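You operate a simulated robot arm through the tools that you are given. There is no shell and no other tool.

You are at the controls of a simulated robot arm. One attempt, no reset.

JOB
Take the red tin and put it in the rework tray. Then open the middle grey drawer, take the blue magnet from there and put it on the firebrick pad, then shut the drawer. Then fetch the green tin and set it on the small steel table behind the fence. Then shut the yellow drawer. Then take the orange rod canister from the top of the blue table and leave it on the demagnetiser top. Then take the grey rubber roll and put it on the top of the pipe vise. Keep to this order. Set down upright: orange rod canister.

The check looks at the end state, three seconds after you hand in, the way a careful person would. Anything else that was tipped, shoved, dropped, spilled or broken makes it a failure.

ROBOT AND FRAMES
A 6-joint arm with a two-finger gripper on a trunk, on a base that drives. Base frame: it is fixed to the floor where the robot stands at the start and does not move with it; the origin is under the middle of the robot, x ahead of it, y to its left, z up. Lengths are in m, angles in rad, forces in N, time in s.
With the tool pointing down near the work surface it reaches from about 0.1 to 0.84 m from the robot's upright axis, wherever it stands. Its first joint turns from -2.897 to 2.897 rad. Places, roughly: blue magnet [3, 3.5, 0.5]; demagnetiser top (33x19 cm) [1.84, 3.06, 0.96]; firebrick pad [2.4, 3.4, 0.9]; green tin [2.25, 3.25, 1]; grey rubber roll (7x7x6 cm) [3, -2.1, 0.5]; middle grey drawer [3.2, 3.7, 0.5]; orange rod canister [6, 2.75, 1]; red tin [0, 2.25, 1.25]; rework tray [-2.25, 1, 1]; small steel table behind the fence (15x44 cm) [1.1, -0.98, 0.84]; top of the pipe vise (29x20 cm) [3, -2.06, 0.88]; yellow drawer [2, 2.8, 0.7]. Payload 1.71 kg.
Tool frame: the origin (TCP) lies between the finger pads and is the grasp point; the fingertips stand 0.02 m ahead of it; z points along the fingers, y is the line along which they close. Largest opening 0.096 m; the body of the gripper starts 0.113 m behind the TCP.
Orientation is that of the tool frame in the base frame, as a unit quaternion [x, y, z, w]. With the fingers straight down and closing along the base's y, the tool's x points along the base's -x, its y along +y and its z along -z.

CONTROLS
- The arm moves only by the tool apply_moves. Its argument "targets" is a list of rows, each an object of numbers (a shift or turn left out is 0, a gripper value left out holds the last): "tx", "ty", "tz": the shift along the base's x, y, z in units of 25 mm (1.0 is 25 mm); "ax", "ay", "az": the turn, a rotation vector about the base's x, y, z in units of 8 degrees (1.0 is 8 degrees); "fingers": the finger opening in m, from 0 to 0.096. In form: [{"tx": .., "ty": .., "tz": .., "ax": .., "ay": .., "az": .., "fingers": ..}, ...]. A call has 1 to 20 rows; each row shifts and turns the commanded pose from where the row before left it. A call with a number of a shift or a turn outside -1 to 1 is refused whole. Rows are played at 5 a second. More than 0.05 m and 0.15 rad between two rows, or a gripper value outside its range, and nothing of the call is played. Where a pose cannot be reached the arm comes as near as it can. A force on the tool above 40 N (or 10 N above the force at the start of the call, whichever is more), or a blocked arm, ends the call early, and 0.2 s more pass. The fingers move at their own pace (about 0.045 m/s each) and stop on an object; they squeeze with about 25 N. The grip force told is the motor's: it shows also when the fingers shut on nothing. Time passes only in rows, and 0.2 s behind the last, so rows that do not move let the fingers close. It gives the time, the measured TCP pose, the force on the tool (base axes), the opening and the grip force at its end, in the units of the frame above (readings bear some noise), with the torque about the TCP (base axes, N m) and any sound that the robot's microphone picked up.
- Cameras (640 x 400 px; columns grow to the right, rows downward): "scene" is now at [0.0835, 0.1985, 1.6055]; the picture's right is [-0.11, -0.99, 0.00], its down [-0.53, 0.06, -0.84] and it looks along [0.84, -0.09, -0.54] (base axes); focal length 273 px, centre (320, 200). "wrist" rides on the gripper at [0.066, 0.014, -0.145] in the tool frame; the picture's right is [-0.21, 0.98, 0.00], its down [-0.88, -0.19, -0.45] and it looks along [-0.44, -0.09, 0.90] (tool axes); focal length 275 px, centre (320, 200). There is no depth. A picture from a camera that has moved, and an enlarged one, comes with that camera's place and axes in the base frame and with its lens. The place of the scene camera against the robot may be out by one fixed shift of up to 0.025 m in any direction.
- snapshot(camera): a new picture of that camera. The clock stands still meanwhile.
- raise_lower(by): slides the trunk up (or, below 0, down) by that many m; the arm and the scene camera ride with it, the base frame stays. It gives what a move gives, with no picture.
- drive_base(legs): drives the robot by 1 to 6 legs, each [ahead, turn to the left] in m and rad, along the robot's own axes; the way and the turn of a leg run together, so that a leg with both is an arc; at most 1.5 m and 3.142 rad a leg. The arm and the cameras ride along, it lands a little off, and it stops where it bumps. It gives what a move gives.
- pan_tilt(pan, tilt): turns the head with the scene camera to pan (to the left, within 2.496 rad either way) and tilt (down, from -0.506 to 1.204), counted from straight ahead of the robot. It gives what a move gives.
- close_up(camera, box): a new picture of the part [left, top, right, bottom] of that camera's present view, enlarged. The clock stands still meanwhile.
- sign_off(): hands the job in; it is judged then, once.

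Places have to be worked out from the pictures, the camera data and where the tool is seen. Open the gripper and draw the arm clear of the work before you hand the job in, unless the task says otherwise.

The tools are called after "Emit:" as a command line: name --argument value ..., lists and objects as JSON in quotes. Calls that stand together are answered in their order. apply_moves: Moves the arm, as the interface text tells. Its arguments: {"type":"object","properties":{"targets":{"type":"array"}},"required":["targets"]} The other tools are called the same way: raise_lower (by) slides the trunk up or down; drive_base (legs) drives the base; pan_tilt (pan, tilt) turns the head that bears the scene camera; snapshot (camera) takes a picture; close_up (camera, box) takes an enlarged picture of a part of a camera's view; sign_off () hands the job in.

At the start:

```text
time: 0.0
tcp_pos: [0.6251, -0.0223, 1.1824]
tool_rot: [-0.002, 1.0, 0.0, -0.001]
wrist_force: [0.8, 1.0, 0.1]
torque: [0.01, -0.03, 0.02]
finger_gap: 0.0958
grip_force: 0.0
trunk travel left (down, up): [-0.175, 0.215]
robot x, y, heading: [0.0011, -0.0037, 0.001]
head pan, tilt: [-0.112, 0.55]
```

scene: 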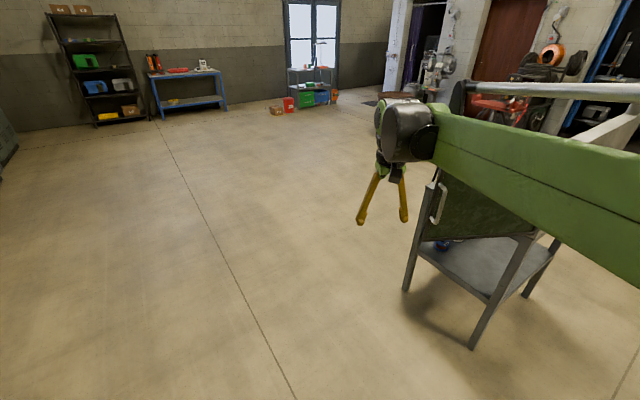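
wrist: 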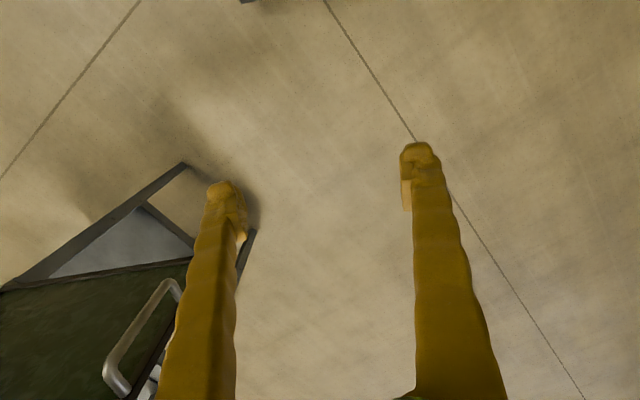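

The opening pictures show a workshop with the blue table ahead and a green-topped table at right. I'll pan the head left to look for the red tin near [0, 2.25, 1.25].

Emit:
pan_tilt --pan 1.5 --tilt 0.4

Emit:
snapshot --camera "scene"

```text
time: 1.7
tcp_pos: [0.6073, -0.0225, 1.1896]
tool_rot: [-0.002, 1.0, 0.0, 0.007]
wrist_force: [0.4, 0.6, 0.0]
torque: [-0.01, -0.02, 0.02]
finger_gap: 0.096
grip_force: 0.1
trunk travel left (down, up): [-0.175, 0.215]
robot x, y, heading: [0.0027, -0.0011, -0.002]
head pan, tilt: [1.499, 0.4]
```

```text
taken
camera scene: at [0.0013, 0.3009, 1.6206], right [1.0, -0.07, -0.02], down [-0.04, -0.39, -0.92], along [0.06, 0.92, -0.39], focal length 273 px, centre (320, 200)
```

scene: 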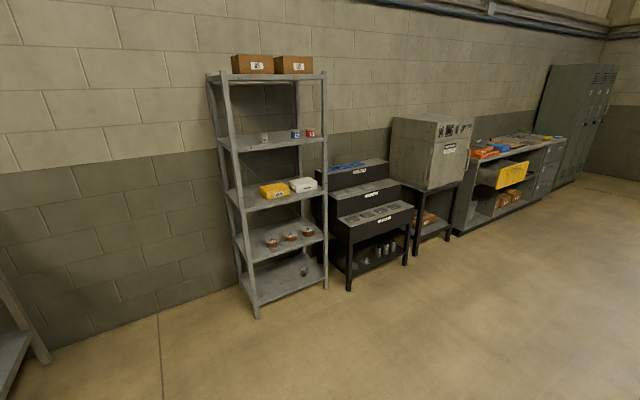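

The shelf unit straight to the left holds small tins, one red. I'll enlarge that shelf, the trays beside it and the bench further on.

Emit:
close_up --camera "scene" --box '[200, 40, 360, 140]'

Emit:
close_up --camera "scene" --box '[200, 160, 440, 310]'

Emit:
close_up --camera "scene" --box '[380, 80, 620, 230]'

```text
4.00 times, centred on (280, 90) of scene
camera zoom: at [0.0013, 0.3009, 1.6206], right [1.0, -0.07, -0.02], down [-0.04, -0.39, -0.92], along [0.06, 0.92, -0.39], focal length 1093 px, centre (480, 640)
```

zoom: 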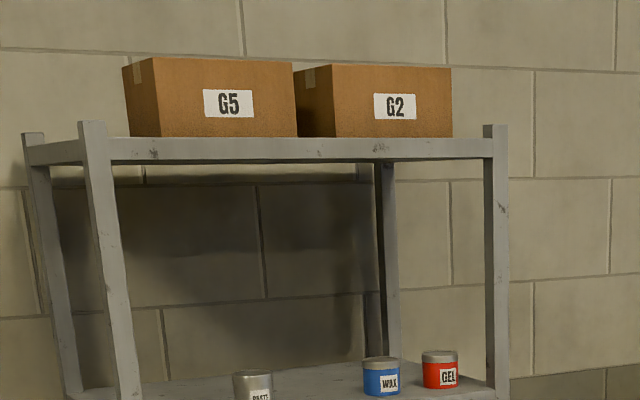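

```text
2.67 times, centred on (320, 235) of scene
camera zoom: at [0.0013, 0.3009, 1.6206], right [1.0, -0.07, -0.02], down [-0.04, -0.39, -0.92], along [0.06, 0.92, -0.39], focal length 729 px, centre (320, 107)
```

zoom: 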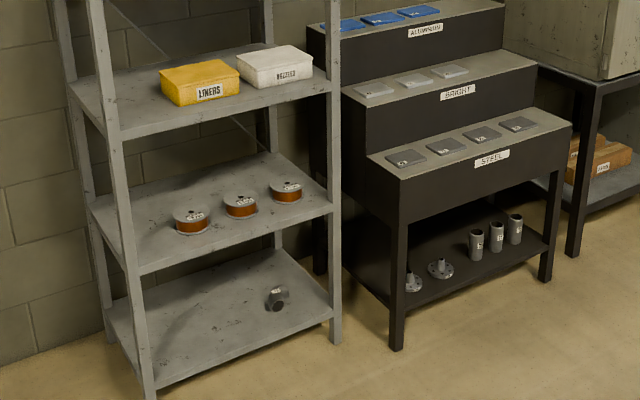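

```text
2.67 times, centred on (500, 155) of scene
camera zoom: at [0.0013, 0.3009, 1.6206], right [1.0, -0.07, -0.02], down [-0.04, -0.39, -0.92], along [0.06, 0.92, -0.39], focal length 729 px, centre (-160, 320)
```

zoom: 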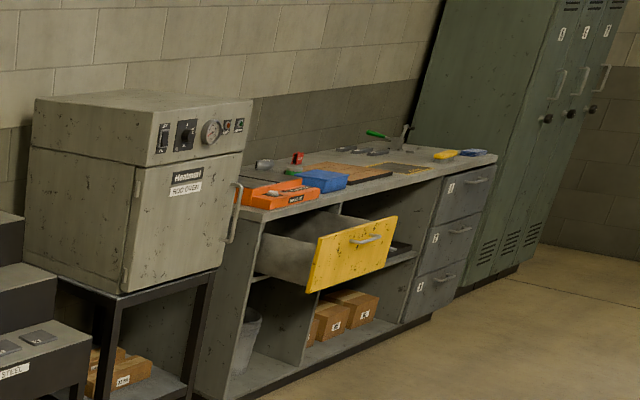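

The red tin "GEL" sits on the shelf at about [0.07, 2.2, 1.3]. Next I'll look behind-left for the rework tray and then to the right for the other destinations.

Emit:
pan_tilt --pan 2.45 --tilt 0.4

Emit:
snapshot --camera "scene"

Emit:
pan_tilt --pan 0.75 --tilt 0.3

Emit:
snapshot --camera "scene"

Emit:
pan_tilt --pan -0.6 --tilt 0.4

Emit:
snapshot --camera "scene"

Emit:
pan_tilt --pan -1.6 --tilt 0.4

Emit:
snapshot --camera "scene"

Emit:
pan_tilt --pan -2.45 --tilt 0.4

Emit:
snapshot --camera "scene"

```text
time: 2.9
tcp_pos: [0.6064, -0.0215, 1.19]
tool_rot: [-0.002, 1.0, 0.0, 0.007]
wrist_force: [0.4, 0.5, 0.4]
torque: [0.0, 0.03, -0.01]
finger_gap: 0.096
grip_force: 0.0
trunk travel left (down, up): [-0.175, 0.215]
robot x, y, heading: [0.0025, -0.0014, 0.001]
head pan, tilt: [2.45, 0.4]
```

```text
taken
camera scene: at [-0.0769, 0.2676, 1.6218], right [0.64, 0.77, -0.01], down [0.29, -0.25, -0.93], along [-0.72, 0.59, -0.38], focal length 273 px, centre (320, 200)
```

scene: 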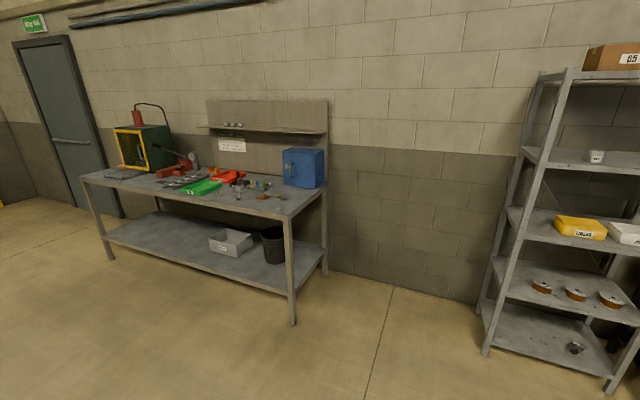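

```text
time: 4.6
tcp_pos: [0.6074, -0.0225, 1.1905]
tool_rot: [-0.002, 1.0, 0.0, 0.007]
wrist_force: [0.6, -0.2, 0.3]
torque: [0.0, 0.03, -0.01]
finger_gap: 0.0958
grip_force: 0.1
trunk travel left (down, up): [-0.175, 0.215]
robot x, y, heading: [0.0031, 0.0019, 0.005]
head pan, tilt: [0.75, 0.3]
```

```text
taken
camera scene: at [0.0629, 0.2722, 1.6289], right [0.68, -0.73, -0.01], down [-0.23, -0.2, -0.95], along [0.69, 0.65, -0.31], focal length 273 px, centre (320, 200)
```

scene: 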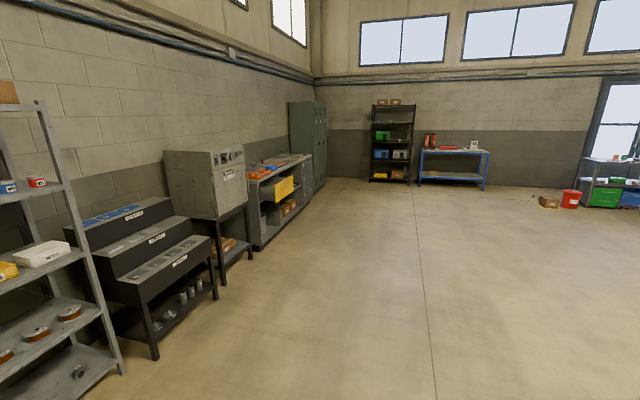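

```text
time: 6.1
tcp_pos: [0.6073, -0.0213, 1.1891]
tool_rot: [-0.001, 1.0, -0.001, 0.007]
wrist_force: [-0.5, -0.5, 0.1]
torque: [0.01, -0.01, 0.01]
finger_gap: 0.0963
grip_force: 0.0
trunk travel left (down, up): [-0.175, 0.215]
robot x, y, heading: [0.0024, -0.0041, 0.007]
head pan, tilt: [-0.6, 0.4]
```

```text
taken
camera scene: at [0.071, 0.1562, 1.6195], right [-0.56, -0.83, 0.01], down [-0.34, 0.22, -0.92], along [0.75, -0.52, -0.4], focal length 273 px, centre (320, 200)
```

scene: 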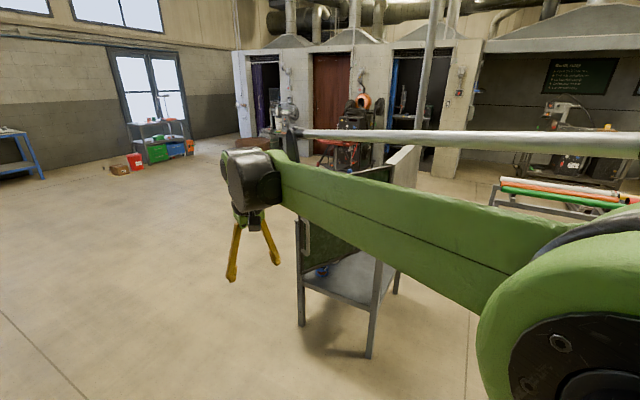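

```text
time: 7.4
tcp_pos: [0.6075, -0.0219, 1.1895]
tool_rot: [-0.001, 1.0, 0.0, 0.007]
wrist_force: [0.2, 1.4, 0.3]
torque: [-0.04, -0.02, -0.03]
finger_gap: 0.096
grip_force: 0.0
trunk travel left (down, up): [-0.175, 0.215]
robot x, y, heading: [0.0007, -0.0058, 0.002]
head pan, tilt: [-1.6, 0.4]
```

```text
taken
camera scene: at [-0.0082, 0.1159, 1.6207], right [-1.0, 0.03, 0.02], down [0.0, 0.39, -0.92], along [-0.03, -0.92, -0.39], focal length 273 px, centre (320, 200)
```

scene: 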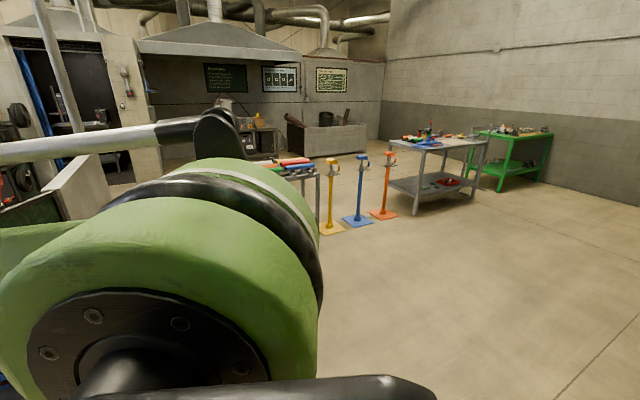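

```text
time: 8.6
tcp_pos: [0.6078, -0.0219, 1.1898]
tool_rot: [-0.002, 1.0, 0.0, 0.006]
wrist_force: [-0.5, 0.0, -0.7]
torque: [0.01, -0.01, 0.01]
finger_gap: 0.096
grip_force: 0.1
trunk travel left (down, up): [-0.175, 0.215]
robot x, y, heading: [0.0049, -0.0013, -0.001]
head pan, tilt: [-2.45, 0.4]
```

```text
taken
camera scene: at [-0.0768, 0.1494, 1.6218], right [-0.64, 0.77, 0.01], down [0.29, 0.25, -0.93], along [-0.72, -0.59, -0.38], focal length 273 px, centre (320, 200)
```

scene: 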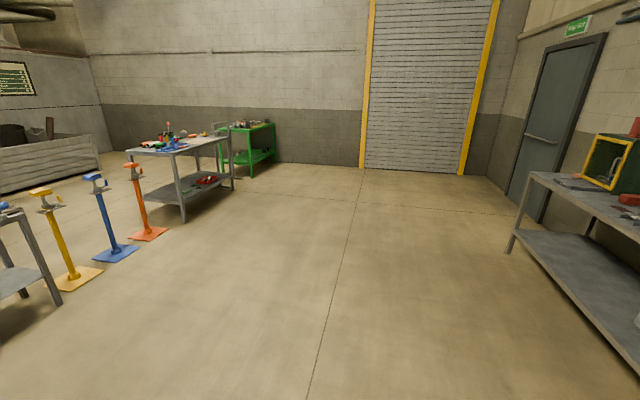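

Rear-left bench holds red and green trays plus a blue cabinet; I'll turn the head back there and enlarge the bench to identify the rework tray.

Emit:
pan_tilt --pan 2.45 --tilt 0.4

Emit:
close_up --camera "scene" --box '[80, 110, 240, 210]'

Emit:
close_up --camera "scene" --box '[180, 110, 340, 210]'

Emit:
close_up --camera "scene" --box '[80, 180, 340, 342]'

```text
time: 12.4
tcp_pos: [0.6081, -0.0239, 1.1897]
tool_rot: [-0.002, 1.0, 0.0, 0.007]
wrist_force: [0.1, -0.5, -0.8]
torque: [0.0, -0.02, 0.0]
finger_gap: 0.0961
grip_force: 0.0
trunk travel left (down, up): [-0.175, 0.215]
robot x, y, heading: [0.0014, 0.0003, -0.001]
head pan, tilt: [2.45, 0.4]
```

```text
4.00 times, centred on (160, 160) of scene
camera zoom: at [-0.0769, 0.2675, 1.6218], right [0.64, 0.77, -0.01], down [0.29, -0.25, -0.93], along [-0.72, 0.59, -0.38], focal length 1093 px, centre (960, 360)
```

zoom: 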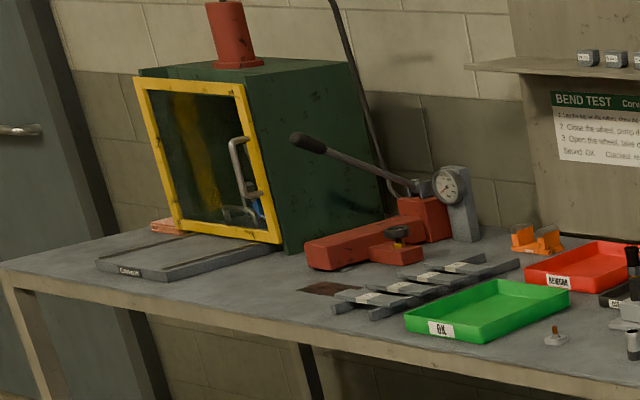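

```text
4.00 times, centred on (260, 160) of scene
camera zoom: at [-0.0769, 0.2675, 1.6218], right [0.64, 0.77, -0.01], down [0.29, -0.25, -0.93], along [-0.72, 0.59, -0.38], focal length 1093 px, centre (560, 360)
```

zoom: 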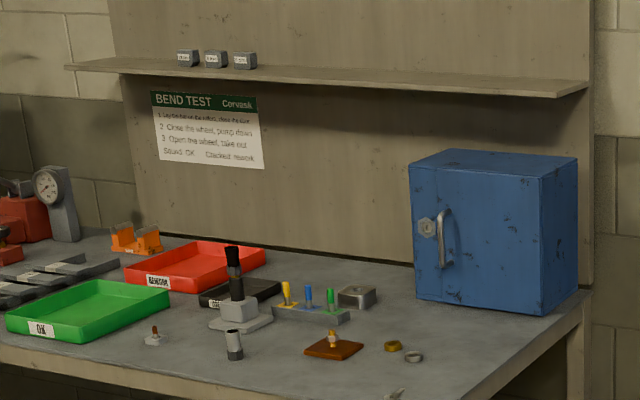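

```text
2.46 times, centred on (210, 261) of scene
camera zoom: at [-0.0769, 0.2675, 1.6218], right [0.64, 0.77, -0.01], down [0.29, -0.25, -0.93], along [-0.72, 0.59, -0.38], focal length 673 px, centre (591, 50)
```

zoom: 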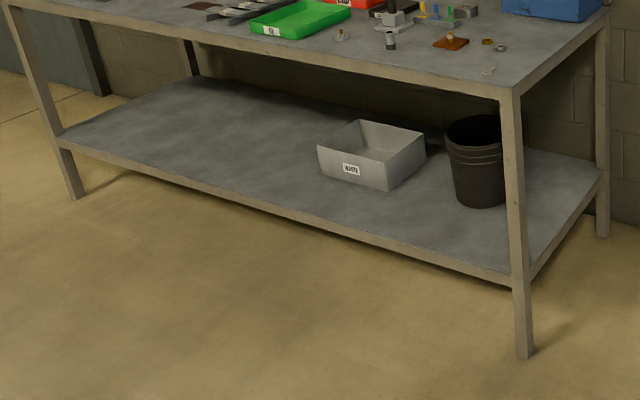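

The red REWORK tray sits behind the green OK tray on the rear-left bench, around [-2.3, 1.1, 0.9]; the room walls run about 26° off my axes. I'll drive to stand in front of the tin shelf, facing it, still well clear, and look again.

Emit:
drive_base --legs '[[0, 1.122], [1.3, 0], [0, 0.908]]'

Emit:
pan_tilt --pan 0 --tilt 0.35

Emit:
snapshot --camera "scene"

Emit:
snapshot --camera "wrist"

```text
time: 29.2
tcp_pos: [0.2977, 1.7298, 1.1901]
tool_rot: [0.852, -0.523, -0.006, -0.004]
wrist_force: [0.2, 0.2, 0.0]
torque: [-0.04, -0.01, -0.01]
finger_gap: 0.096
grip_force: 0.0
trunk travel left (down, up): [-0.175, 0.215]
robot x, y, heading: [0.5523, 1.1798, 2.037]
head pan, tilt: [2.45, 0.4]
```

```text
time: 31.4
tcp_pos: [0.305, 1.7146, 1.1978]
tool_rot: [0.852, -0.523, -0.012, -0.007]
wrist_force: [-0.3, 0.5, 0.8]
torque: [0.02, -0.03, 0.02]
finger_gap: 0.0958
grip_force: 0.2
trunk travel left (down, up): [-0.175, 0.215]
robot x, y, heading: [0.5534, 1.1831, 2.043]
head pan, tilt: [0.0, 0.351]
```

```text
taken
camera scene: at [0.3265, 1.1646, 1.6238], right [0.89, 0.45, 0.0], down [0.16, -0.32, -0.93], along [-0.42, 0.83, -0.36], focal length 273 px, centre (320, 200)
```

scene: 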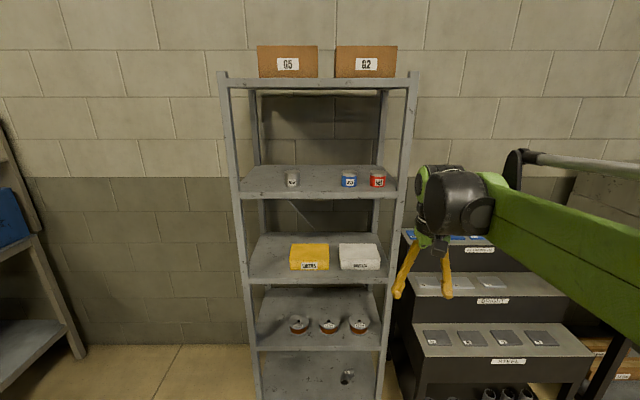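

```text
taken
camera wrist: at [0.3247, 1.6457, 1.3413], right [-0.97, -0.26, 0.01], down [-0.23, 0.85, 0.47], along [-0.13, 0.45, -0.88], focal length 275 px, centre (320, 200)
```

wrist: 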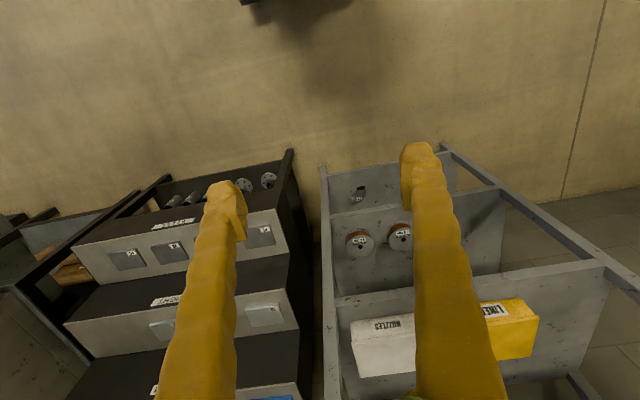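

The shelf is now square in view; combining both views puts the red tin near [0.055, 2.265, 1.285] with the shelf surface about 1.25. I'll pitch the tool 45° forward and lift it a bit while still in free space.

Emit:
apply_moves --targets '[{"ax": 0.8376, "ay": 0.421, "tz": 0.8, "fingers": 0.096}, {"ax": 0.8376, "ay": 0.421, "tz": 0.8}, {"ax": 0.8376, "ay": 0.421, "tz": 0.8}, {"ax": 0.8376, "ay": 0.421, "tz": 0.8}, {"ax": 0.8376, "ay": 0.421, "tz": 0.8}, {"ax": 0.8376, "ay": 0.421, "tz": 0.8}, {}, {}]'

Emit:
snapshot --camera "scene"

Emit:
snapshot --camera "wrist"

```text
time: 33.2
tcp_pos: [0.3056, 1.7148, 1.318]
tool_rot: [0.783, -0.48, -0.336, -0.209]
wrist_force: [-0.6, 0.1, -0.2]
torque: [-0.01, 0.01, -0.01]
finger_gap: 0.0958
grip_force: 0.0
trunk travel left (down, up): [-0.175, 0.215]
robot x, y, heading: [0.5583, 1.1784, 2.037]
head pan, tilt: [0.0, 0.351]
```

```text
taken
camera scene: at [0.3265, 1.1647, 1.6238], right [0.89, 0.45, 0.0], down [0.16, -0.32, -0.93], along [-0.42, 0.83, -0.36], focal length 273 px, centre (320, 200)
```

scene: 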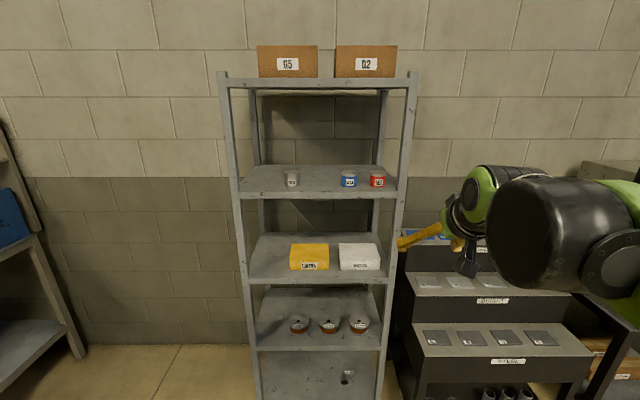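

```text
taken
camera wrist: at [0.3617, 1.5743, 1.3696], right [-0.94, -0.32, 0.15], down [0.04, 0.33, 0.94], along [-0.35, 0.89, -0.3], focal length 275 px, centre (320, 200)
```

wrist: 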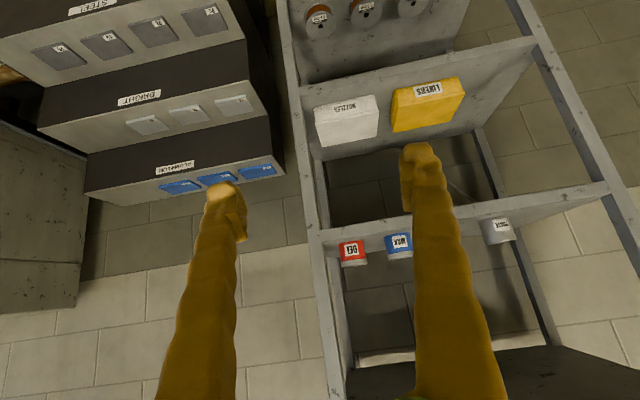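

The wrist view puts the red tin almost straight ahead of the gripper (across-offset within a centimetre). I'll roll forward 0.33 m and re-triangulate with the wrist camera.

Emit:
drive_base --legs '[[0.33, 0]]'

Emit:
snapshot --camera "wrist"

Emit:
snapshot --camera "scene"

```text
time: 36.0
tcp_pos: [0.1566, 2.0097, 1.3188]
tool_rot: [0.783, -0.48, -0.336, -0.208]
wrist_force: [-0.1, -0.2, -0.1]
torque: [0.0, -0.01, -0.01]
finger_gap: 0.096
grip_force: 0.0
trunk travel left (down, up): [-0.175, 0.215]
robot x, y, heading: [0.4077, 1.4769, 2.035]
head pan, tilt: [0.0, 0.351]
```

```text
taken
camera wrist: at [0.2127, 1.8694, 1.3697], right [-0.94, -0.32, 0.15], down [0.04, 0.33, 0.94], along [-0.35, 0.89, -0.3], focal length 275 px, centre (320, 200)
```

wrist: 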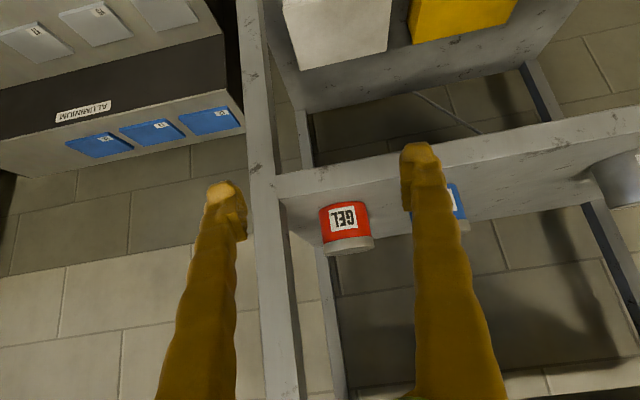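

```text
taken
camera scene: at [0.1773, 1.4598, 1.6238], right [0.89, 0.45, 0.0], down [0.16, -0.32, -0.93], along [-0.42, 0.83, -0.36], focal length 273 px, centre (320, 200)
```

scene: 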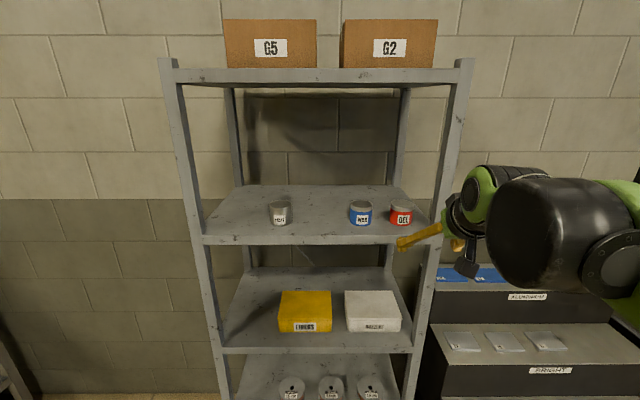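

Triangulating from both wrist views: tin centre at about u-aligned with the gripper, ~0.19 m ahead, centre height ≈1.305, with the right post close by. I'll yaw the tool 15° and offset it so it comes in slightly from the left, and narrow the fingers a little.

Emit:
apply_moves --targets '[{"tx": -0.693, "ty": -0.347, "tz": -0.1, "az": -0.625, "fingers": 0.085}, {"tx": -0.693, "ty": -0.347, "tz": -0.1, "az": -0.625}, {"tx": -0.693, "ty": -0.347, "tz": -0.1, "az": -0.625}, {}]'

Emit:
snapshot --camera "wrist"

```text
time: 37.0
tcp_pos: [0.1042, 1.982, 1.3117]
tool_rot: [0.713, -0.578, -0.305, -0.252]
wrist_force: [-0.1, 0.2, -0.1]
torque: [-0.15, -0.04, -0.06]
finger_gap: 0.0849
grip_force: 0.1
trunk travel left (down, up): [-0.175, 0.215]
robot x, y, heading: [0.4074, 1.4734, 2.036]
head pan, tilt: [0.0, 0.351]
```

```text
taken
camera wrist: at [0.1215, 1.8331, 1.3628], right [-0.99, -0.06, 0.14], down [0.12, 0.31, 0.94], along [-0.1, 0.95, -0.3], focal length 275 px, centre (320, 200)
```

wrist: 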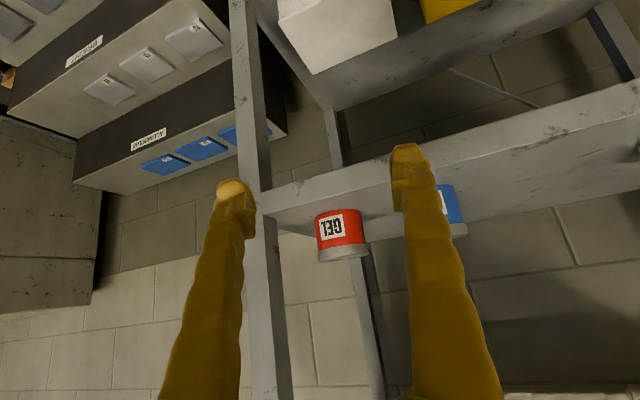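

Triangulation gives the tin centre at [0.067, 2.168, 1.306], exactly on the tool's approach line, 0.19 m ahead. I'll advance 0.11 m and check.

Emit:
apply_moves --targets '[{"tx": -0.175, "ty": 0.87, "tz": -0.03}, {"tx": -0.175, "ty": 0.87, "tz": -0.03}, {"tx": -0.175, "ty": 0.87, "tz": -0.03}, {"tx": -0.175, "ty": 0.87, "tz": -0.03}, {"tx": -0.175, "ty": 0.87, "tz": -0.03}, {}]'

Emit:
snapshot --camera "wrist"

Emit:
close_up --camera "scene" --box '[320, 140, 520, 265]'

```text
time: 38.4
tcp_pos: [0.091, 2.0784, 1.3148]
tool_rot: [0.711, -0.577, -0.31, -0.255]
wrist_force: [-0.1, -1.2, 0.4]
torque: [0.01, 0.01, -0.02]
finger_gap: 0.0852
grip_force: 0.0
trunk travel left (down, up): [-0.175, 0.215]
robot x, y, heading: [0.4047, 1.4751, 2.035]
head pan, tilt: [0.0, 0.351]
```

```text
taken
camera wrist: at [0.1079, 1.9272, 1.3637], right [-0.99, -0.06, 0.15], down [0.12, 0.3, 0.95], along [-0.1, 0.95, -0.29], focal length 275 px, centre (320, 200)
```

wrist: 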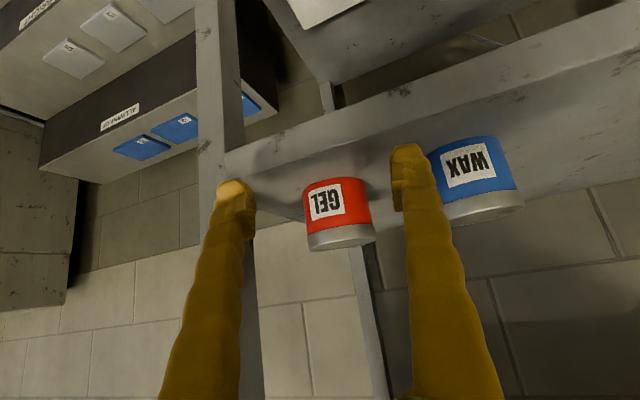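

```text
3.20 times, centred on (420, 202) of scene
camera zoom: at [0.1899, 1.4345, 1.6251], right [0.89, 0.45, 0.0], down [0.15, -0.3, -0.94], along [-0.42, 0.84, -0.34], focal length 875 px, centre (0, 192)
```

zoom: 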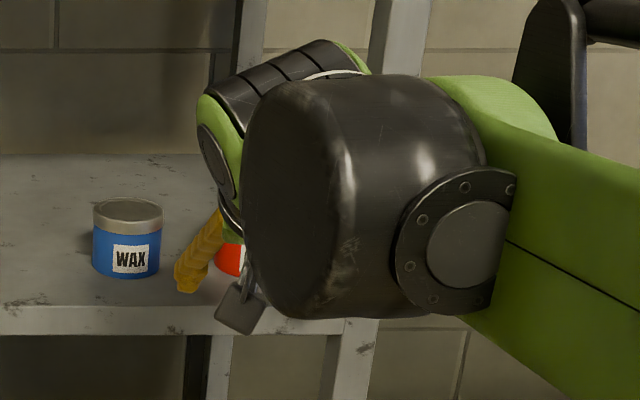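

The tin shows between the fingers, centre still [0.067, 2.168, 1.306] and the fingers clear the post and the blue tin. I'll advance the remaining 0.09 m.

Emit:
apply_moves --targets '[{"tx": -0.22, "ty": 0.86, "tz": -0.08}, {"tx": -0.22, "ty": 0.86, "tz": -0.08}, {"tx": -0.22, "ty": 0.86, "tz": -0.08}, {"tx": -0.22, "ty": 0.86, "tz": -0.08}, {}]'

Emit:
snapshot --camera "wrist"

```text
time: 39.6
tcp_pos: [0.0699, 2.164, 1.3056]
tool_rot: [0.711, -0.577, -0.31, -0.255]
wrist_force: [0.6, -1.0, 0.5]
torque: [0.04, 0.0, 0.06]
finger_gap: 0.0848
grip_force: 0.0
trunk travel left (down, up): [-0.175, 0.215]
robot x, y, heading: [0.4034, 1.4767, 2.04]
head pan, tilt: [0.0, 0.351]
```

```text
taken
camera wrist: at [0.0874, 2.0126, 1.355], right [-0.99, -0.06, 0.15], down [0.12, 0.3, 0.95], along [-0.11, 0.95, -0.29], focal length 275 px, centre (320, 200)
```

wrist: 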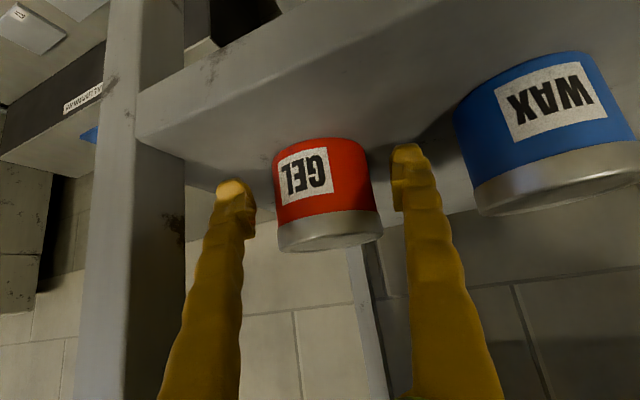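

The tin now fills the space between the finger pads at TCP depth. I'll close the fingers.

Emit:
apply_moves --targets '[{"fingers": 0.03}, {}, {}, {}, {}]'

Emit:
snapshot --camera "wrist"

```text
time: 40.8
tcp_pos: [0.0698, 2.1627, 1.3062]
tool_rot: [0.712, -0.576, -0.312, -0.253]
wrist_force: [0.1, -0.6, -0.1]
torque: [-0.06, 0.02, 0.0]
finger_gap: 0.06
grip_force: 24.7
trunk travel left (down, up): [-0.175, 0.215]
robot x, y, heading: [0.404, 1.4774, 2.036]
head pan, tilt: [0.0, 0.351]
```

```text
taken
camera wrist: at [0.0881, 2.0113, 1.3557], right [-0.99, -0.06, 0.15], down [0.12, 0.3, 0.95], along [-0.11, 0.95, -0.28], focal length 275 px, centre (320, 200)
```

wrist: 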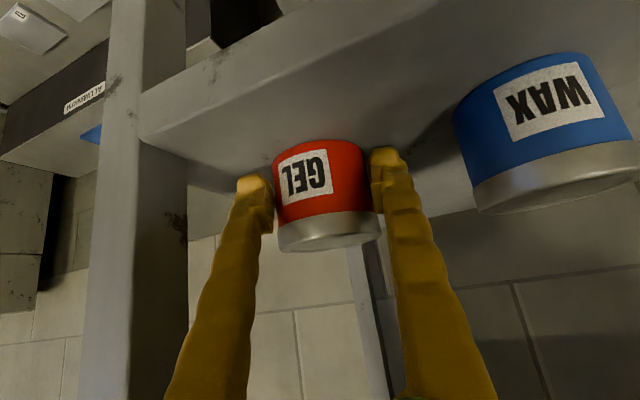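

The tin is held (gap 0.060, 25 N). Now lift 5 cm and withdraw back along the approach line.

Emit:
apply_moves --targets '[{"tz": 0.8}, {"tz": 0.8}, {"tz": 0.6}, {"tx": 0.18, "ty": -0.9}, {"tx": 0.18, "ty": -0.9}, {"tx": 0.18, "ty": -0.9}, {"tx": 0.18, "ty": -0.9}, {"tx": 0.18, "ty": -0.9}, {"tx": 0.18, "ty": -0.9}, {"tx": 0.18, "ty": -0.9}, {"tx": 0.18, "ty": -0.9}, {"tx": 0.18, "ty": -0.9}, {"tx": 0.18, "ty": -0.9}, {}]'

Emit:
snapshot --camera "wrist"

Emit:
snapshot --camera "scene"

```text
time: 43.8
tcp_pos: [0.1169, 1.9369, 1.3616]
tool_rot: [0.712, -0.576, -0.311, -0.254]
wrist_force: [0.9, 0.5, -2.3]
torque: [-0.02, -0.02, 0.05]
finger_gap: 0.06
grip_force: 24.5
trunk travel left (down, up): [-0.175, 0.215]
robot x, y, heading: [0.4034, 1.4765, 2.039]
head pan, tilt: [0.0, 0.351]
```

```text
taken
camera wrist: at [0.1332, 1.7857, 1.4117], right [-0.99, -0.06, 0.15], down [0.12, 0.3, 0.95], along [-0.11, 0.95, -0.28], focal length 275 px, centre (320, 200)
```

wrist: 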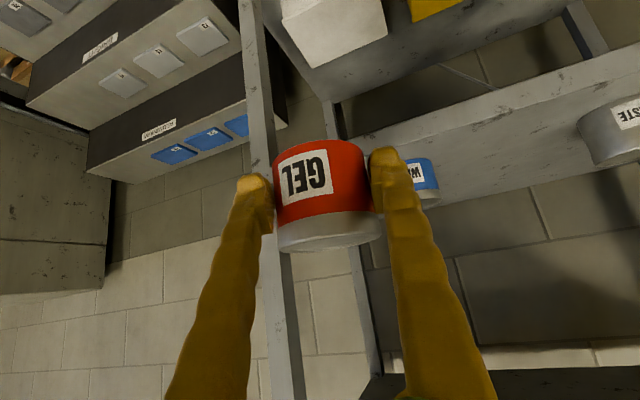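

```text
taken
camera scene: at [0.1775, 1.4596, 1.6238], right [0.89, 0.45, 0.0], down [0.16, -0.32, -0.93], along [-0.42, 0.83, -0.36], focal length 273 px, centre (320, 200)
```

scene: 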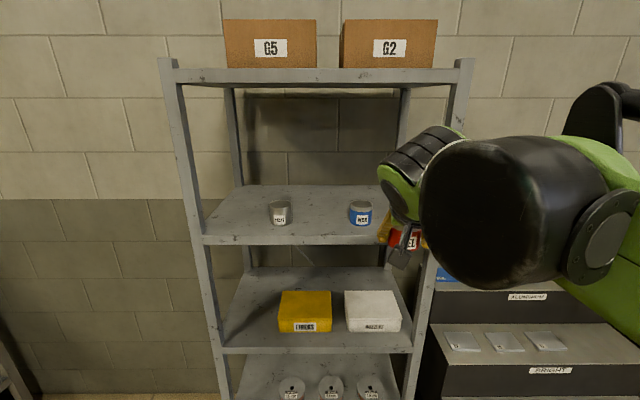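

The tin is out and held level; blue and grey tins stand untouched. I'll back off, drive along the wall to the rear-left bench, and face it.

Emit:
drive_base --legs '[[-0.4, 0], [0, 1.571], [1.31, 0], [1.31, 0], [0, -1.571]]'

Emit:
pan_tilt --pan 0 --tilt 0.5

Emit:
snapshot --camera "scene"

Emit:
snapshot --camera "wrist"

```text
time: 75.9
tcp_pos: [-2.0797, 0.4879, 1.3612]
tool_rot: [0.704, -0.585, -0.308, -0.258]
wrist_force: [-0.1, 0.4, -2.0]
torque: [-0.03, 0.02, 0.01]
finger_gap: 0.0595
grip_force: 24.6
trunk travel left (down, up): [-0.175, 0.215]
robot x, y, heading: [-1.8036, 0.016, 2.015]
head pan, tilt: [0.0, 0.351]
```

```text
time: 76.6
tcp_pos: [-2.0708, 0.47, 1.3709]
tool_rot: [0.701, -0.584, -0.315, -0.261]
wrist_force: [-0.2, -0.2, -1.9]
torque: [-0.1, 0.0, 0.01]
finger_gap: 0.06
grip_force: 24.9
trunk travel left (down, up): [-0.175, 0.215]
robot x, y, heading: [-1.8, 0.0216, 2.017]
head pan, tilt: [0.0, 0.499]
```

```text
taken
camera scene: at [-2.011, -0.0329, 1.612], right [0.9, 0.43, 0.0], down [0.2, -0.42, -0.88], along [-0.38, 0.8, -0.47], focal length 273 px, centre (320, 200)
```

scene: 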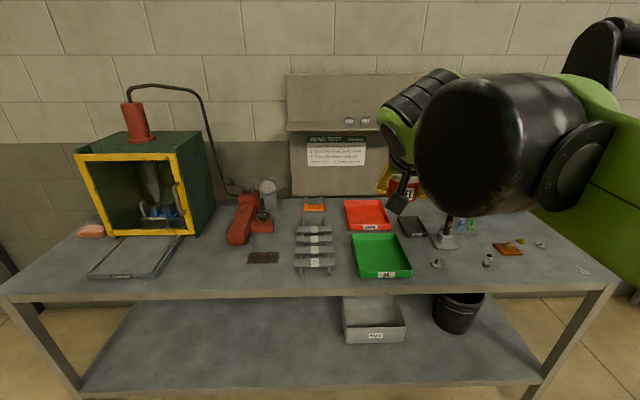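

```text
taken
camera wrist: at [-2.0562, 0.3174, 1.4175], right [-0.99, -0.04, 0.15], down [0.14, 0.28, 0.95], along [-0.08, 0.96, -0.27], focal length 275 px, centre (320, 200)
```

wrist: 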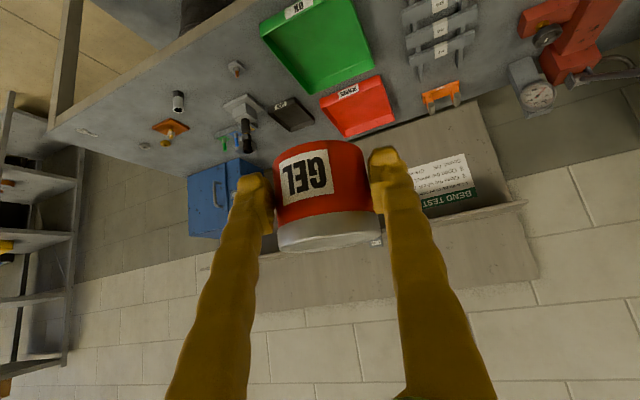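

The REWORK tray (red) is behind the OK tray, at roughly [-2.30, 1.10], bench top around 0.89. Before going closer I'll look down to see how big my base is relative to the bench.

Emit:
pan_tilt --pan 0 --tilt 1.2

Emit:
snapshot --camera "scene"

```text
time: 77.6
tcp_pos: [-2.0683, 0.4666, 1.3704]
tool_rot: [0.701, -0.583, -0.316, -0.262]
wrist_force: [-0.3, 0.9, -1.9]
torque: [-0.09, -0.01, -0.04]
finger_gap: 0.0599
grip_force: 25.2
trunk travel left (down, up): [-0.175, 0.215]
robot x, y, heading: [-1.8022, 0.0183, 2.012]
head pan, tilt: [0.0, 1.201]
```

```text
taken
camera scene: at [-1.9954, -0.0663, 1.5578], right [0.9, 0.43, 0.0], down [0.4, -0.84, -0.38], along [-0.16, 0.34, -0.93], focal length 273 px, centre (320, 200)
```

scene: 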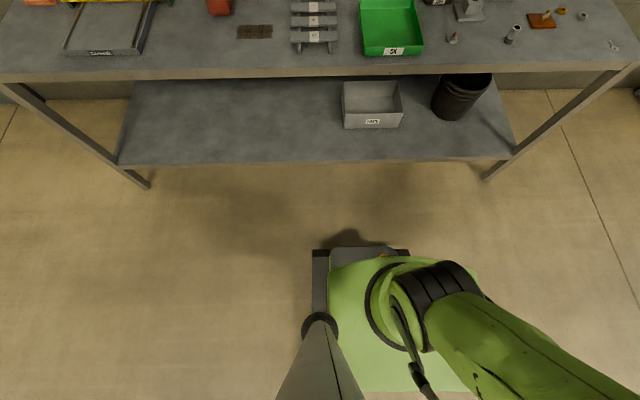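

The base front reaches about 0.29 m ahead of my axis and the bench edge is at ~0.72 m, so I can move 0.33 m ahead safely. I'll do that and lower the trunk 0.16 m.

Emit:
drive_base --legs '[[0.33, 0]]'

Emit:
raise_lower --by -0.16

Emit:
snapshot --camera "scene"

Emit:
snapshot --camera "wrist"

```text
time: 80.5
tcp_pos: [-2.2141, 0.7743, 1.3691]
tool_rot: [0.7, -0.584, -0.314, -0.263]
wrist_force: [-0.3, -0.3, -1.8]
torque: [0.0, -0.03, -0.02]
finger_gap: 0.0598
grip_force: 25.1
trunk travel left (down, up): [-0.175, 0.215]
robot x, y, heading: [-1.9454, 0.3238, 2.014]
head pan, tilt: [0.0, 1.201]
```

```text
time: 82.3
tcp_pos: [-2.2074, 0.7631, 1.2145]
tool_rot: [0.7, -0.583, -0.318, -0.263]
wrist_force: [0.0, -0.5, -2.5]
torque: [-0.01, -0.02, -0.01]
finger_gap: 0.0601
grip_force: 24.8
trunk travel left (down, up): [-0.015, 0.375]
robot x, y, heading: [-1.9472, 0.3256, 2.016]
head pan, tilt: [0.0, 1.201]
```

```text
taken
camera scene: at [-2.1575, 0.2752, 1.3971], right [0.9, 0.43, 0.0], down [0.4, -0.85, -0.35], along [-0.15, 0.31, -0.94], focal length 273 px, centre (320, 200)
```

scene: 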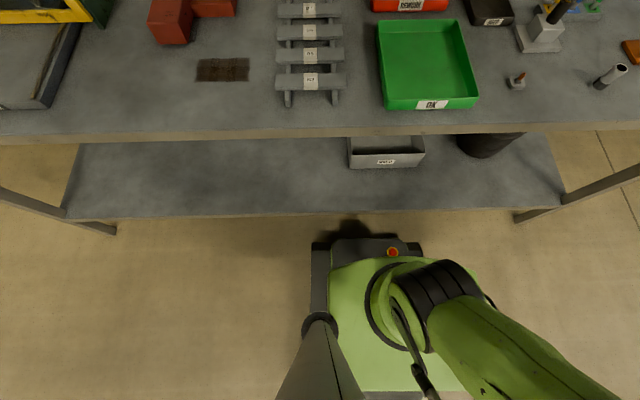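

```text
taken
camera wrist: at [-2.1937, 0.6106, 1.2604], right [-0.99, -0.04, 0.16], down [0.14, 0.27, 0.95], along [-0.09, 0.96, -0.26], focal length 275 px, centre (320, 200)
```

wrist: 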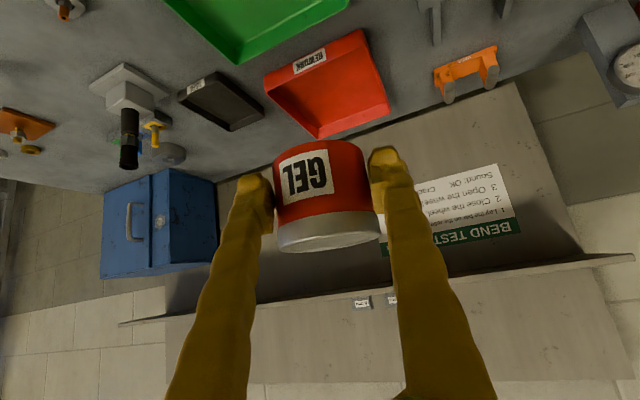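

The wrist view puts the rework tray centred near [-2.30, 1.07], about 17×23 cm, floor near 0.90. I'll carry the tin over it, stopping around z 1.02.

Emit:
apply_moves --targets '[{"tx": -0.293, "ty": 0.98, "tz": -0.6}, {"tx": -0.293, "ty": 0.98, "tz": -0.6}, {"tx": -0.293, "ty": 0.98, "tz": -0.6}, {"tx": -0.293, "ty": 0.98, "tz": -0.6}, {"tx": -0.293, "ty": 0.98, "tz": -0.6}, {"tx": -0.293, "ty": 0.98, "tz": -0.6}, {"tx": -0.293, "ty": 0.98, "tz": -0.6}, {"tx": -0.293, "ty": 0.98, "tz": -0.6}, {"tx": -0.293, "ty": 0.98, "tz": -0.6}, {"tx": -0.293, "ty": 0.98, "tz": -0.6}, {"tx": -0.293, "ty": 0.98, "tz": -0.6}, {"tx": -0.293, "ty": 0.98, "tz": -0.6}, {}]'

Emit:
snapshot --camera "wrist"

Emit:
pan_tilt --pan 0 --tilt 0.6

Emit:
snapshot --camera "scene"

```text
time: 85.1
tcp_pos: [-2.2961, 1.055, 1.0311]
tool_rot: [0.7, -0.584, -0.317, -0.263]
wrist_force: [0.1, -0.1, -2.5]
torque: [0.0, 0.03, -0.01]
finger_gap: 0.06
grip_force: 25.2
trunk travel left (down, up): [-0.015, 0.375]
robot x, y, heading: [-1.9433, 0.3227, 2.017]
head pan, tilt: [0.0, 1.201]
```

```text
taken
camera wrist: at [-2.2821, 0.9035, 1.0778], right [-0.99, -0.04, 0.16], down [0.14, 0.27, 0.95], along [-0.08, 0.96, -0.26], focal length 275 px, centre (320, 200)
```

wrist: 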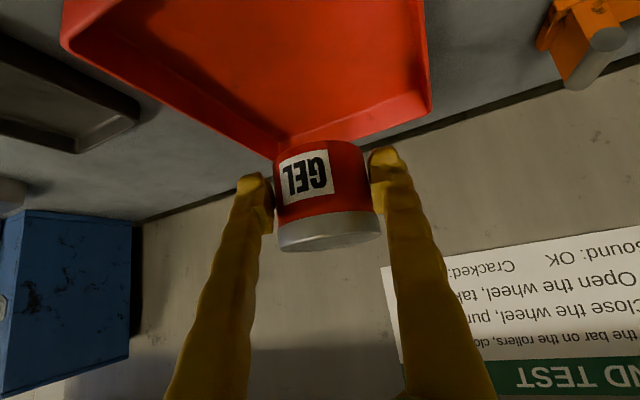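

```text
time: 86.1
tcp_pos: [-2.2966, 1.0553, 1.033]
tool_rot: [0.7, -0.583, -0.318, -0.263]
wrist_force: [0.1, -0.2, -2.7]
torque: [-0.04, -0.02, 0.0]
finger_gap: 0.0599
grip_force: 24.5
trunk travel left (down, up): [-0.015, 0.375]
robot x, y, heading: [-1.9472, 0.3227, 2.015]
head pan, tilt: [0.0, 0.6]
```

```text
taken
camera scene: at [-2.1718, 0.3055, 1.441], right [0.9, 0.43, 0.0], down [0.25, -0.52, -0.82], along [-0.35, 0.74, -0.58], focal length 273 px, centre (320, 200)
```

scene: 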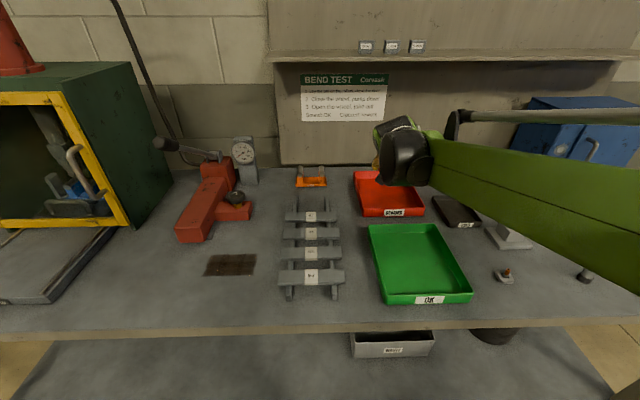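

The tin is centred over the red tray. I'll lower it in small steps watching the force.

Emit:
apply_moves --targets '[{"tz": -0.9}, {"tz": -0.9}, {"tz": -0.7}, {"tz": -0.5}, {}]'

Emit:
snapshot --camera "wrist"

```text
time: 87.3
tcp_pos: [-2.2964, 1.0554, 0.9587]
tool_rot: [0.7, -0.583, -0.318, -0.263]
wrist_force: [-0.3, 0.2, -2.0]
torque: [-0.05, 0.01, 0.01]
finger_gap: 0.0597
grip_force: 24.9
trunk travel left (down, up): [-0.015, 0.375]
robot x, y, heading: [-1.9474, 0.324, 2.016]
head pan, tilt: [0.0, 0.6]
```

```text
taken
camera wrist: at [-2.2819, 0.9029, 1.0045], right [-0.99, -0.04, 0.16], down [0.14, 0.27, 0.95], along [-0.08, 0.96, -0.26], focal length 275 px, centre (320, 200)
```

wrist: 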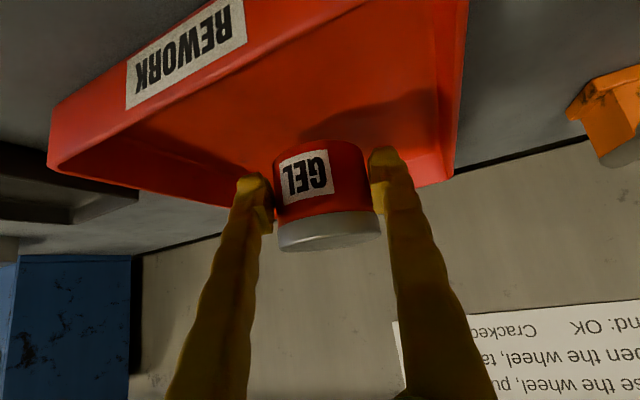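

Still hanging free at z 0.959; lowering further in 5 mm steps until it touches.

Emit:
apply_moves --targets '[{"tz": -0.25}, {"tz": -0.25}, {"tz": -0.2}, {}]'

```text
time: 88.3
tcp_pos: [-2.2956, 1.057, 0.9416]
tool_rot: [0.7, -0.583, -0.318, -0.263]
wrist_force: [0.5, 0.2, -1.8]
torque: [0.0, -0.02, 0.01]
finger_gap: 0.0597
grip_force: 25.3
trunk travel left (down, up): [-0.015, 0.375]
robot x, y, heading: [-1.95, 0.3193, 2.02]
head pan, tilt: [0.0, 0.6]
```

Emit:
snapshot --camera "wrist"

Emit:
apply_moves --targets '[{"tz": -0.2}, {"tz": -0.2}, {}]'

```text
taken
camera wrist: at [-2.2812, 0.9036, 0.9877], right [-0.99, -0.04, 0.16], down [0.14, 0.27, 0.95], along [-0.08, 0.96, -0.26], focal length 275 px, centre (320, 200)
```

wrist: 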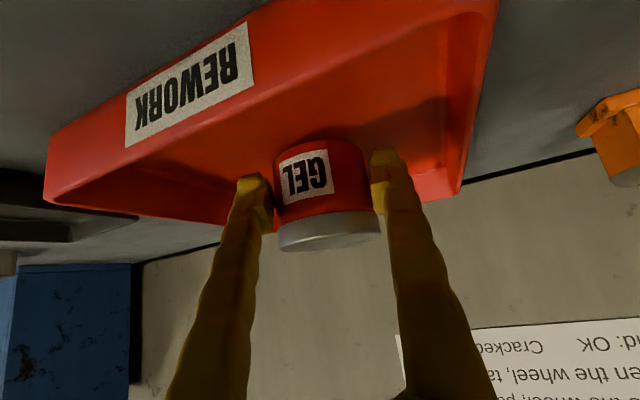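

```text
time: 89.1
tcp_pos: [-2.2958, 1.0543, 0.9311]
tool_rot: [0.7, -0.583, -0.317, -0.262]
wrist_force: [0.0, 0.3, -2.6]
torque: [-0.03, -0.01, 0.02]
finger_gap: 0.06
grip_force: 25.3
trunk travel left (down, up): [-0.015, 0.375]
robot x, y, heading: [-1.9427, 0.3224, 2.02]
head pan, tilt: [0.0, 0.6]
```

No contact yet at z 0.931 (force still about the tin's weight). Continuing down in small steps.

Emit:
apply_moves --targets '[{"tz": -0.16}, {"tz": -0.16}, {}]'

Emit:
snapshot --camera "wrist"

```text
time: 89.9
tcp_pos: [-2.2959, 1.0568, 0.9245]
tool_rot: [0.699, -0.583, -0.318, -0.264]
wrist_force: [2.4, 2.1, 22.4]
torque: [0.32, -0.03, 0.0]
finger_gap: 0.06
grip_force: 25.0
trunk travel left (down, up): [-0.015, 0.375]
robot x, y, heading: [-1.9457, 0.3223, 2.012]
head pan, tilt: [0.0, 0.6]
```

```text
taken
camera wrist: at [-2.281, 0.9036, 0.9705], right [-0.99, -0.04, 0.16], down [0.14, 0.27, 0.95], along [-0.08, 0.96, -0.26], focal length 275 px, centre (320, 200)
```

wrist: 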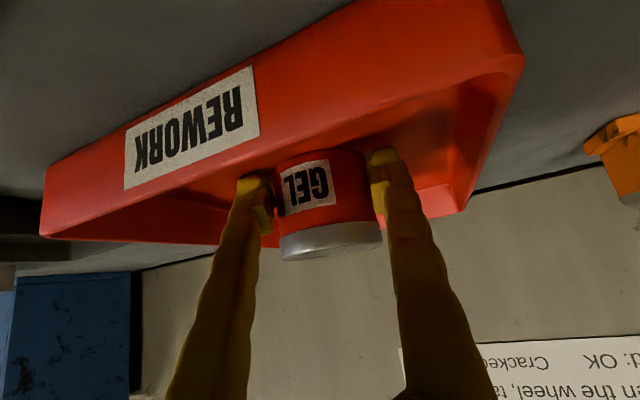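

Contact at z 0.9245 (22 N up): the tin is on the tray floor. I'll ease up 2 mm, open, and draw back and up.

Emit:
apply_moves --targets '[{"tz": 0.08}, {"fingers": 0.09}, {}, {}, {}, {"tx": 0.1, "ty": -0.5, "tz": 0.5}, {"tx": 0.12, "ty": -0.6, "tz": 0.6}, {"tx": 0.14, "ty": -0.7, "tz": 0.7}, {"tx": 0.14, "ty": -0.7, "tz": 0.7}, {"tx": 0.14, "ty": -0.7, "tz": 0.7}, {"tx": 0.14, "ty": -0.7, "tz": 0.7}, {"tx": 0.14, "ty": -0.7, "tz": 0.7}, {"tx": 0.14, "ty": -0.7, "tz": 0.7}, {}]'

Emit:
snapshot --camera "wrist"

Emit:
snapshot --camera "scene"

```text
time: 92.9
tcp_pos: [-2.2691, 0.9242, 1.0572]
tool_rot: [0.699, -0.583, -0.318, -0.264]
wrist_force: [0.0, 0.1, 0.6]
torque: [0.01, -0.02, 0.0]
finger_gap: 0.0897
grip_force: 0.1
trunk travel left (down, up): [-0.015, 0.375]
robot x, y, heading: [-1.9444, 0.3217, 2.01]
head pan, tilt: [0.0, 0.6]
```

```text
taken
camera wrist: at [-2.2546, 0.7715, 1.1042], right [-0.99, -0.04, 0.16], down [0.14, 0.27, 0.95], along [-0.08, 0.96, -0.26], focal length 275 px, centre (320, 200)
```

wrist: 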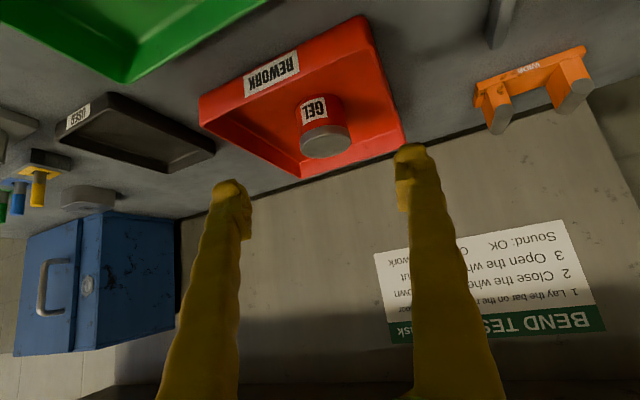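

```text
taken
camera scene: at [-2.1717, 0.3051, 1.4411], right [0.9, 0.43, 0.0], down [0.25, -0.52, -0.82], along [-0.35, 0.74, -0.58], focal length 273 px, centre (320, 200)
```

scene: 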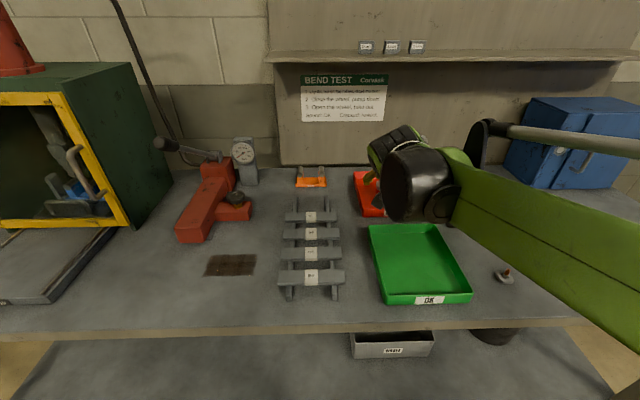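

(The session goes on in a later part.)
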